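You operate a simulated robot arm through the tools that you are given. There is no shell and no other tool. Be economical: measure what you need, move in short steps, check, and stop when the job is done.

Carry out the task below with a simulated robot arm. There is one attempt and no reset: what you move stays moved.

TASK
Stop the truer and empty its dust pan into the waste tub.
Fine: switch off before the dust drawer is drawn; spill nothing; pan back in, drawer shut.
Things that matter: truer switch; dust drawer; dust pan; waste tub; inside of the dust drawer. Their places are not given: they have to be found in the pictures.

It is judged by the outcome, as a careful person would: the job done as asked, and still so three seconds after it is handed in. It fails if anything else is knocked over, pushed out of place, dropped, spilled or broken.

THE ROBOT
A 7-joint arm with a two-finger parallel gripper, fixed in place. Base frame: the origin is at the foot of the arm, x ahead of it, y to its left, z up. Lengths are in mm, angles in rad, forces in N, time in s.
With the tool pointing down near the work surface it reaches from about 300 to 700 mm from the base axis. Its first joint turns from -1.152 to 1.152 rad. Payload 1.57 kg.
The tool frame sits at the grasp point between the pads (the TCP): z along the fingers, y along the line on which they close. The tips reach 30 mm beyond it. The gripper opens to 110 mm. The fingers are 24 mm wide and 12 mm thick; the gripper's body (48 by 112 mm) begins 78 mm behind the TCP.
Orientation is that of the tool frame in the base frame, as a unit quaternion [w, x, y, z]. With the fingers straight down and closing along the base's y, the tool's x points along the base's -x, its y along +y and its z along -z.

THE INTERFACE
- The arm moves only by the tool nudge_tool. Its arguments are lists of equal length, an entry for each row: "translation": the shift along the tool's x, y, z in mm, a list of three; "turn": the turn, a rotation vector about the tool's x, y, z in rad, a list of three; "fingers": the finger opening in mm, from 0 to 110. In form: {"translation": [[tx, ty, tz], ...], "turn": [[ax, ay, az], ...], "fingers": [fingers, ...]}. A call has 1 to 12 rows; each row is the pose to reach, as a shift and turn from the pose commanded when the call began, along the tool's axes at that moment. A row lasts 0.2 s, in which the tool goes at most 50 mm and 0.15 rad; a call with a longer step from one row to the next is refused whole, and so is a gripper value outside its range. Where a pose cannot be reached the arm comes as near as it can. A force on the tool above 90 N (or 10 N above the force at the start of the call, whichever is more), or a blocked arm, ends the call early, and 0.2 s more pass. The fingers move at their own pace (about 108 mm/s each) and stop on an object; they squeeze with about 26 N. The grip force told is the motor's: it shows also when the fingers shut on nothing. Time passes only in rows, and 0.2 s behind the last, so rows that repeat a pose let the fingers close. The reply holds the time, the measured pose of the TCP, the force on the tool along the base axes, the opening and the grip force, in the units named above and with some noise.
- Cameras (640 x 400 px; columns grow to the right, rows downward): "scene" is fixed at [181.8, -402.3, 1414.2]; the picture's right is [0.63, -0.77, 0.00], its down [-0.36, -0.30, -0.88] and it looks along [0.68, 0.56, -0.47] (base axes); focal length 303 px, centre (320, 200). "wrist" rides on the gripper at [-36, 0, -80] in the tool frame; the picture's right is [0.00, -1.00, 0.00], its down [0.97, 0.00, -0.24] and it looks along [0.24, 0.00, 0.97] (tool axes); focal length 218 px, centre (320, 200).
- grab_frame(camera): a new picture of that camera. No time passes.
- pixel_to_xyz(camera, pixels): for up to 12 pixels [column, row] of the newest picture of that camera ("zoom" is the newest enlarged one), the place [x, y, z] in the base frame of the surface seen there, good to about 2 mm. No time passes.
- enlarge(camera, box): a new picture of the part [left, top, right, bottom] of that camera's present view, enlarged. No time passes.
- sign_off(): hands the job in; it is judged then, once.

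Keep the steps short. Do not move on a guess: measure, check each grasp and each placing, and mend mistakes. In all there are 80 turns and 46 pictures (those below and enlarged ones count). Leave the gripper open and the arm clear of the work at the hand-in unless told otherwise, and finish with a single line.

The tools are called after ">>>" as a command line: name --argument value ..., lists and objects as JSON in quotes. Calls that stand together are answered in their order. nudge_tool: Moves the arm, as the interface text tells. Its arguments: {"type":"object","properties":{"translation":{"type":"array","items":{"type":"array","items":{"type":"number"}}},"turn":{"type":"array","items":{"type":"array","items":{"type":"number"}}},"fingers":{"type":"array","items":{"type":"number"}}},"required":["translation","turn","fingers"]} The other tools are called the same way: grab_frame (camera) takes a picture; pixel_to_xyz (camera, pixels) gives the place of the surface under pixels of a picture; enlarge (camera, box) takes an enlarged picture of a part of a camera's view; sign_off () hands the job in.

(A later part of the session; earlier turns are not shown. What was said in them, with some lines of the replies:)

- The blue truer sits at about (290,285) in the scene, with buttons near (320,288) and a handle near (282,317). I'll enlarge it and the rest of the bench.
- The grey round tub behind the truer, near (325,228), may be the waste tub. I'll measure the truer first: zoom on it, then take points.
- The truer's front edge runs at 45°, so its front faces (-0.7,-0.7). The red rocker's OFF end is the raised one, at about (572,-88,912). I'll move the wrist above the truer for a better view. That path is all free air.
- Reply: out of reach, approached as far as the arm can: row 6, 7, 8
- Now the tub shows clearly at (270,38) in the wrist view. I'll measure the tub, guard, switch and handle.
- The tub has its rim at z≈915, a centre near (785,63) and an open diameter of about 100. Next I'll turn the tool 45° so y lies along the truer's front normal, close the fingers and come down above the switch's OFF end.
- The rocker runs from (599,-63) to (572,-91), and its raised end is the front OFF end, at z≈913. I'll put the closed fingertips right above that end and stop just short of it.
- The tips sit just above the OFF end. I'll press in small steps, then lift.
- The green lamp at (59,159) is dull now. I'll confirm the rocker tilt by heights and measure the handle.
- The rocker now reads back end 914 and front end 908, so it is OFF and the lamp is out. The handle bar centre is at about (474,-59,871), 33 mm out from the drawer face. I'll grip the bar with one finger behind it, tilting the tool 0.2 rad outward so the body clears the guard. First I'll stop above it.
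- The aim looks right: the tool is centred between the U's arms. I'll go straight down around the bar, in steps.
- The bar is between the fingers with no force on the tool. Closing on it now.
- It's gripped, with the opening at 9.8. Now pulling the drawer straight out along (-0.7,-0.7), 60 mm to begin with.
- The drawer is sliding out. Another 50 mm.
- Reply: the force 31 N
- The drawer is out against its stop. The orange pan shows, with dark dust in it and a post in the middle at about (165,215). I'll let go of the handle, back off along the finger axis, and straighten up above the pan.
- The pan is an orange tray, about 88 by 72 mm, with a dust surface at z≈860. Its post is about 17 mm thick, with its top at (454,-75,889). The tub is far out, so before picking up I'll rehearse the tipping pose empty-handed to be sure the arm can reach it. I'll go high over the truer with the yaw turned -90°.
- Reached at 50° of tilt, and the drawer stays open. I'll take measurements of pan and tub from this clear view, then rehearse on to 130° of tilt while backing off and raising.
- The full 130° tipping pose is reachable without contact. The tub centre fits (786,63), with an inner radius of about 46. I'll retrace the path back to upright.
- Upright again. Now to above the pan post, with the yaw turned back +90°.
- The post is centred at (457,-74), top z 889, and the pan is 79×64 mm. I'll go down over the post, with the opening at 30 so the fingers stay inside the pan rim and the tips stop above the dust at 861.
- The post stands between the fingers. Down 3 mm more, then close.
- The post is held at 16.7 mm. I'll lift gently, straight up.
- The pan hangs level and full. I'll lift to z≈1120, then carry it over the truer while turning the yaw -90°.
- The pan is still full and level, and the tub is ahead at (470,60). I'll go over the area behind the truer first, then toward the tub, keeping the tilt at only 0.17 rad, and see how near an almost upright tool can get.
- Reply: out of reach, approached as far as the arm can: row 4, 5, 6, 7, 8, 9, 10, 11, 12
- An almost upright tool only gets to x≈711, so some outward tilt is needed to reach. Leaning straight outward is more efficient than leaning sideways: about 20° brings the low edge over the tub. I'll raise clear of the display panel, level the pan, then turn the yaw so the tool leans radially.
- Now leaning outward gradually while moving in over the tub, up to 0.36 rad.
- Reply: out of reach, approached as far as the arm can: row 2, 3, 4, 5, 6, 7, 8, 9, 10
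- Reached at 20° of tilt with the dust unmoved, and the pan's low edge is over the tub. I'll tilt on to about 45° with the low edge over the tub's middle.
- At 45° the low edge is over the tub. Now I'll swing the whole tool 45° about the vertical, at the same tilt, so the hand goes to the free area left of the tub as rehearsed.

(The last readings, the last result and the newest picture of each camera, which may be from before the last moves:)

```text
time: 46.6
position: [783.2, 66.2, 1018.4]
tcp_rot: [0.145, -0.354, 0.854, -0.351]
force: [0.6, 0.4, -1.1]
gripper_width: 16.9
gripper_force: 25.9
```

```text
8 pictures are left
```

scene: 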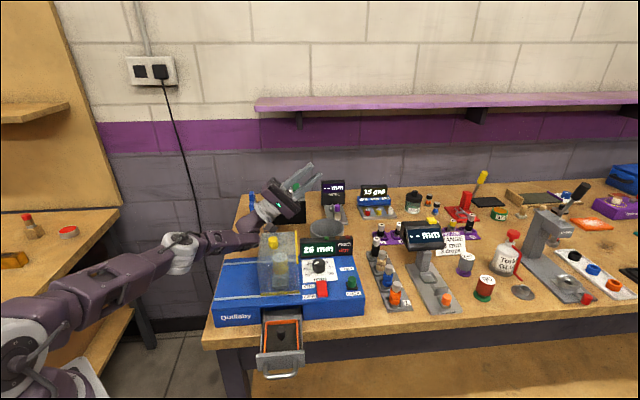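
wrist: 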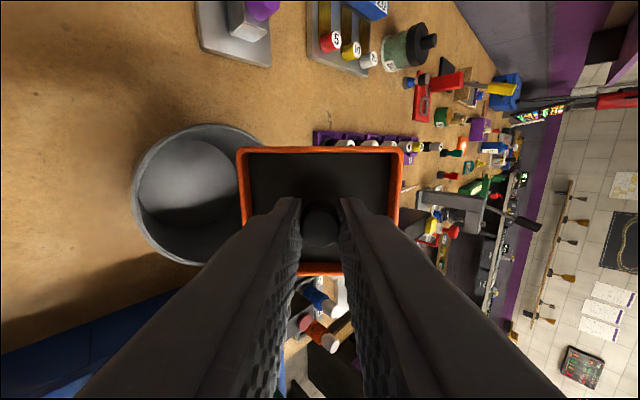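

The dust still sits in the pan at 45°, with the low edge over the tub. I'll tilt on to 110°, backing off so the low edge stays over the tub's centre.

>>> nudge_tool --translation '[[0, -1, -4], [0, -1.8, -8], [0, -0.7, -16], [0, 0.4, -24], [0, -0.8, -33.5], [0, -2, -43], [0, -2.7, -49], [0, -3.4, -55.5], [0, -4.2, -62], [0, -4.2, -62], [0, -4.2, -62]]' --turn '[[0.134, 0, 0], [0.268, 0, 0], [0.4, 0, 0], [0.53, 0, 0], [0.66, 0, 0], [0.792, 0, 0], [0.908, 0, 0], [1.024, 0, 0], [1.141, 0, 0], [1.141, 0, 0], [1.141, 0, 0]]' --fingers '[10, 10, 10, 10, 10, 10, 10, 10, 10, 10, 10]'

>>> grab_frame --camera "wrist"

```text
time: 49.0
position: [756.3, 93.8, 1066.6]
tcp_rot: [-0.314, 0.219, -0.53, 0.757]
force: [1.0, 0.0, -1.1]
gripper_width: 16.8
gripper_force: 26.3
```

```text
7 pictures are left
```

wrist: 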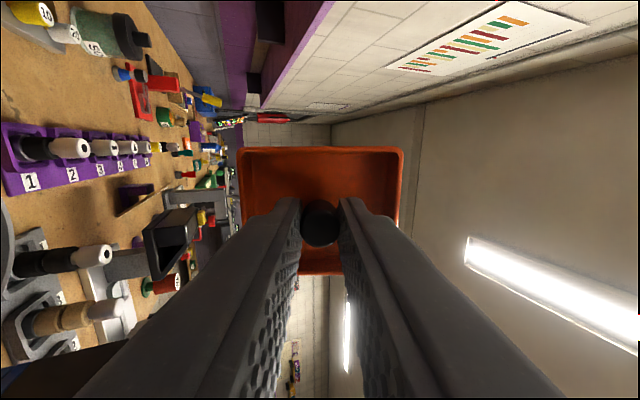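

The pan's orange floor is bare, so the dust is out. I'll go back along the same path: first to 50° above the tub.

>>> nudge_tool --translation '[[0, 1.8, 5], [0, 3.5, 10], [0, 5.3, 15], [0, 7, 20], [0, 8.8, 25], [0, 10.5, 30], [0, 12.3, 35], [0, 14, 38.5], [0, 14, 38.5]]' --turn '[[-0.131, 0, 0], [-0.262, 0, 0], [-0.393, 0, 0], [-0.524, 0, 0], [-0.655, 0, 0], [-0.785, 0, 0], [-0.916, 0, 0], [-1.047, 0, 0], [-1.047, 0, 0]]' --fingers '[10, 10, 10, 10, 10, 10, 10, 10, 10]'

>>> nudge_tool --translation '[[19.8, 11, -25.4], [39.6, 22, -51], [59.4, 33, -76], [79, 43, -101.5], [99, 54, -127], [119, 65, -152], [138.6, 76, -177.7], [138.6, 76, -177.7]]' --turn '[[-0.125, 0, 0], [-0.25, 0, 0], [-0.375, 0, 0], [-0.5, 0, 0], [-0.625, 0, 0], [-0.75, 0, 0], [-0.873, 0, 0], [-0.873, 0, 0]]' --fingers '[10, 10, 10, 10, 10, 10, 10, 10]'

>>> enlarge --camera "scene" --box '[200, 170, 400, 390]'

```text
time: 51.0
position: [783.6, 65.6, 1065.3]
tcp_rot: [0.161, -0.347, 0.838, -0.39]
force: [-0.6, 0.4, -0.1]
gripper_width: 16.5
gripper_force: 25.9
```

```text
time: 52.8
position: [555.2, 97.1, 1124.5]
tcp_rot: [0.0, -0.382, 0.924, -0.001]
force: [0.5, -0.5, -1.1]
gripper_width: 16.7
gripper_force: 25.9
```

```text
1.82 times, centred on (300, 280) of scene
```

zoom: 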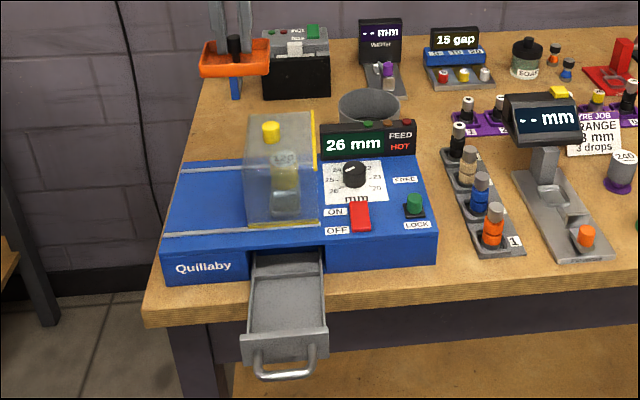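

Upright, with the bench clean. Carry the pan back over the drawer with the yaw turned +90°.

>>> nudge_tool --translation '[[17, -5, 0], [35, -9, 0], [52, -14, 0], [70, -18, 0], [87, -23, 0], [104, -28, 0], [122, -32, 0], [139, -37, 0], [156, -41, 0], [174, -46, 0], [190.7, -50.5, 0], [190.7, -50.5, 0]]' --turn '[[0, 0, 0.143], [0, 0, 0.286], [0, 0, 0.428], [0, 0, 0.571], [0, 0, 0.714], [0, 0, 0.857], [0, 0, 1.0], [0, 0, 1.142], [0, 0, 1.285], [0, 0, 1.428], [0, 0, 1.5708], [0, 0, 1.5708]]' --fingers '[10, 10, 10, 10, 10, 10, 10, 10, 10, 10, 10, 10]'

```text
time: 55.4
position: [455.2, -72.0, 1123.5]
tcp_rot: [0.0, 0.383, 0.924, 0.0]
force: [-1.1, 0.8, -0.1]
gripper_width: 16.8
gripper_force: 26.3
```

>>> nudge_tool --translation '[[-1, 0, 35], [-1, 0, 75], [-1, 0, 115], [-1, 0, 150], [-1, 0, 175], [-1, 0, 188], [-1, 0, 188]]' --turn '[[0, 0, 0], [0, 0, 0], [0, 0, 0], [0, 0, 0], [0, 0, 0], [0, 0, 0], [0, 0, 0]]' --fingers '[10, 10, 10, 10, 10, 10, 10]'

>>> grab_frame --camera "wrist"

```text
time: 57.0
position: [458.3, -70.7, 934.1]
tcp_rot: [0.001, 0.383, 0.924, 0.0]
force: [-0.1, -0.3, -0.3]
gripper_width: 16.9
gripper_force: 26.2
```

```text
5 pictures are left
```

wrist: 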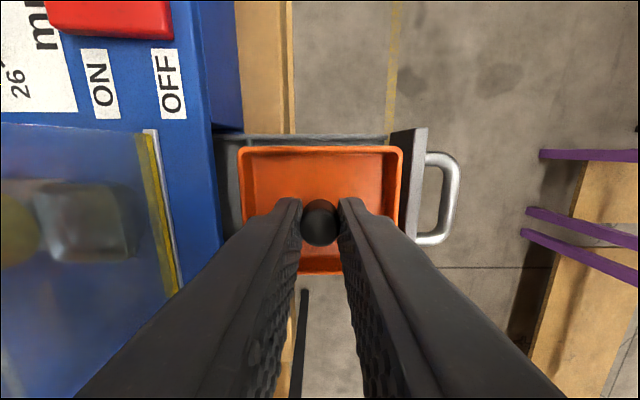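

The pan is centred over its place to within about 2 mm. I'll nudge 1.5 mm outward and lower slowly, watching the force.

>>> nudge_tool --translation '[[0, -1.5, 4], [0, -1.5, 8], [0, -1.5, 12], [0, -1.5, 12]]' --turn '[[0, 0, 0], [0, 0, 0], [0, 0, 0], [0, 0, 0]]' --fingers '[10, 10, 10, 10]'

```text
time: 58.0
position: [455.8, -73.1, 920.2]
tcp_rot: [0.0, 0.383, 0.924, 0.0]
force: [-0.8, 0.4, 0.5]
gripper_width: 16.8
gripper_force: 26.6
```

Pose reads (455.8,-73.1), matching the pick. Lowering the remaining 25 mm.

>>> nudge_tool --translation '[[0, 0, 6], [0, 0, 12], [0, 0, 18], [0, 0, 22], [0, 0, 25], [0, 0, 25]]' --turn '[[0, 0, 0], [0, 0, 0], [0, 0, 0], [0, 0, 0], [0, 0, 0], [0, 0, 0]]' --fingers '[10, 10, 10, 10, 10, 10]'

```text
time: 59.4
position: [456.3, -74.0, 896.1]
tcp_rot: [0.0, 0.383, 0.924, 0.0]
force: [-0.3, 0.2, 1.8]
gripper_width: 16.7
gripper_force: 26.0
```

>>> nudge_tool --translation '[[0, 0, 1.2], [0, 0, 1.2], [0, 0, 1.2], [0, 0, 1.2], [0, 0, -10], [0, 0, -40], [0, 0, -75], [0, 0, -110], [0, 0, -110]]' --turn '[[0, 0, 0], [0, 0, 0], [0, 0, 0], [0, 0, 0], [0, 0, 0], [0, 0, 0], [0, 0, 0], [0, 0, 0], [0, 0, 0]]' --fingers '[10, 30, 30, 30, 30, 30, 30, 30, 30]'

>>> grab_frame --camera "wrist"

>>> pixel_to_xyz --camera "wrist" --pixels '[[320, 200], [320, 190], [320, 185], [405, 175], [407, 180], [398, 175], [420, 180], [270, 180], [370, 180]]'

```text
time: 61.4
position: [453.5, -71.6, 1007.1]
tcp_rot: [0.0, 0.383, 0.924, 0.0]
force: [-0.3, 0.2, -1.0]
gripper_width: 30.0
gripper_force: 0.0
```

```text
4 pictures are left
```

wrist: 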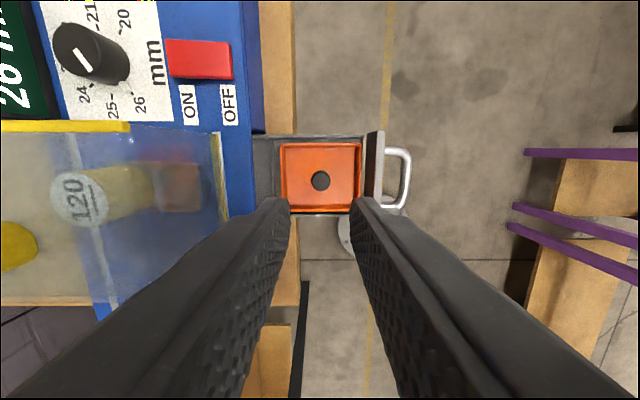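

```text
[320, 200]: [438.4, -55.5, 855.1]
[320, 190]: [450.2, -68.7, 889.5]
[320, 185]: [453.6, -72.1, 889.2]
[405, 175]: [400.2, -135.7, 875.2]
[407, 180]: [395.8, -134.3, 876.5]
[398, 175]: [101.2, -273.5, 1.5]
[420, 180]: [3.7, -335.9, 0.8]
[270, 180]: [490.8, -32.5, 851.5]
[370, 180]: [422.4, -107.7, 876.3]
```

The pan is seated back in the drawer, empty, with the post top at 889 as before. Now I'll go outside the handle bar (its outer side at (396,-134)), close the fingers and come down to push the drawer shut.

>>> nudge_tool --translation '[[-1, -35, 0], [-2, -75, 0], [-3, -112, 0], [-3, -112, 40], [-3, -112, 80], [-3, -112, 110], [-3, -112, 122], [-3, -112, 122]]' --turn '[[0, 0, 0], [0, 0, 0], [0, 0, 0], [0, 0, 0], [0, 0, 0], [0, 0, 0], [0, 0, 0], [0, 0, 0]]' --fingers '[0, 0, 0, 0, 0, 0, 0, 0]'

```text
time: 63.2
position: [374.9, -154.3, 883.0]
tcp_rot: [0.0, 0.383, 0.924, 0.0]
force: [-0.5, -0.5, 0.4]
gripper_width: 0.0
gripper_force: 21.6
```

Positioned outside the bar (s≈156, bar at 185). Pushing inward slowly, 108 mm.

>>> nudge_tool --translation '[[0, 12, 0], [0, 22, 0], [0, 32, 0], [0, 42, 0], [0, 53, 0], [0, 64, 0], [0, 75, 0], [0, 86, 0], [0, 97, 0], [0, 108, 0], [0, 108, 0]]' --turn '[[0, 0, 0], [0, 0, 0], [0, 0, 0], [0, 0, 0], [0, 0, 0], [0, 0, 0], [0, 0, 0], [0, 0, 0], [0, 0, 0], [0, 0, 0], [0, 0, 0]]' --fingers '[0, 0, 0, 0, 0, 0, 0, 0, 0, 0, 0]'

```text
time: 65.6
position: [454.4, -76.8, 886.1]
tcp_rot: [0.0, 0.383, 0.924, 0.0]
force: [-0.2, -0.8, -0.7]
gripper_width: 0.0
gripper_force: 21.4
```

No resistance so far. Pushing the last stretch in small steps.

>>> nudge_tool --translation '[[0, 3, 0], [0, 6, 0], [0, 9, 0], [0, 11, 0], [0, 13, 0], [0, 13, 0]]' --turn '[[0, 0, 0], [0, 0, 0], [0, 0, 0], [0, 0, 0], [0, 0, 0], [0, 0, 0]]' --fingers '[0, 0, 0, 0, 0, 0]'

```text
time: 67.0
position: [464.5, -69.7, 884.6]
tcp_rot: [0.001, 0.383, 0.924, -0.001]
force: [0.2, -0.7, 0.3]
gripper_width: 0.1
gripper_force: 21.1
```

>>> nudge_tool --translation '[[0, 1.5, 0], [0, 3, 0], [0, 3, 0]]' --turn '[[0, 0, 0], [0, 0, 0], [0, 0, 0]]' --fingers '[0, 0, 0]'

>>> enlarge --camera "scene" --box '[230, 260, 330, 340]'

>>> pixel_to_xyz --camera "zoom" --pixels '[[180, 240], [190, 270], [185, 225], [395, 210], [390, 240], [100, 250], [500, 220]]'

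```text
time: 67.8
position: [464.5, -68.4, 884.2]
tcp_rot: [-0.002, 0.383, 0.924, -0.001]
force: [-22.0, -9.1, 4.5]
gripper_width: 0.0
gripper_force: 21.5
```

```text
5.00 times, centred on (280, 300) of scene
```

zoom: 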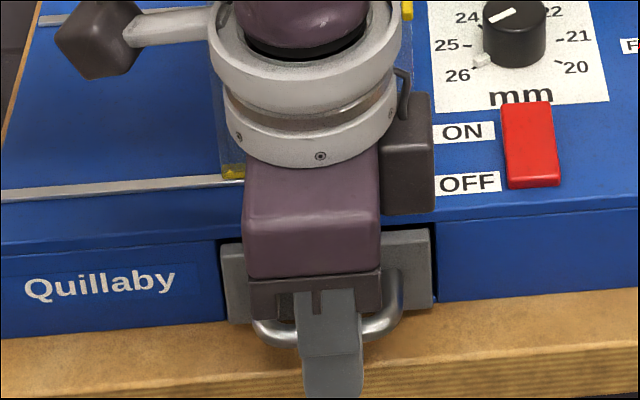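

```text
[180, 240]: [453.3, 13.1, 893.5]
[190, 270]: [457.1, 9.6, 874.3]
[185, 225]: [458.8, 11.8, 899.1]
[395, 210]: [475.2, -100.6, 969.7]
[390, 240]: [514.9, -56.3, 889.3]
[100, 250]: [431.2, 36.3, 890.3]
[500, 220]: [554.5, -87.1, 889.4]
```

The drawer is home against its stop (24 N) and its face is back where it began. I'll back straight off the handle, rise and clear the work with the gripper open.

>>> nudge_tool --translation '[[0, -15, 0], [0, -45, 0], [0, -60, -40], [0, -80, -85], [0, -100, -130], [0, -120, -175], [0, -140, -220], [0, -140, -220]]' --turn '[[0, 0, 0], [0, 0, 0], [0, 0, 0], [0, 0, 0], [0, 0, 0], [0, 0, 0], [0, 0, 0], [0, 0, 0]]' --fingers '[0, 0, 0, 60, 110, 110, 110, 110]'

>>> grab_frame --camera "scene"

>>> pixel_to_xyz --camera "scene" --pixels '[[282, 325], [265, 312], [299, 308], [286, 313], [255, 318], [310, 311], [321, 283], [321, 292], [330, 218]]'

```text
time: 69.6
position: [366.6, -164.2, 1104.7]
tcp_rot: [0.0, 0.383, 0.924, 0.001]
force: [0.2, -0.3, 1.0]
gripper_width: 110.1
gripper_force: 0.1
```

```text
2 pictures are left
```

scene: 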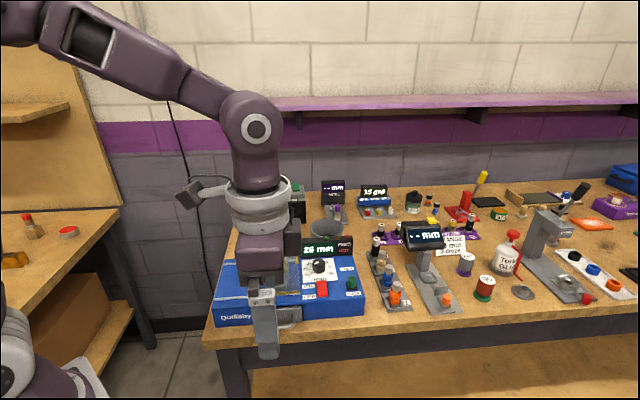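

```text
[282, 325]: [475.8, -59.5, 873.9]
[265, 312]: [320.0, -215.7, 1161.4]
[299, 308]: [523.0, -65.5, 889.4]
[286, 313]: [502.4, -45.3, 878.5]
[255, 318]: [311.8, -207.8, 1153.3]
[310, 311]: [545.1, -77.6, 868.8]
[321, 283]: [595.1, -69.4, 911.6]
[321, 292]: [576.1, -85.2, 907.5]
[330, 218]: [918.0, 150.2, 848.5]
```

The handle reads (476,-60), the same as at the start, and the drawer face is flush (x+y = 457 against 456 before). The switch is OFF, the tub is standing and nothing is spilled. Handing in.

>>> sign_off

```text
The job is handed in.
```

The truer is off, its dust pan has been emptied into the waste tub and put back, and the drawer is shut with no spill seen.
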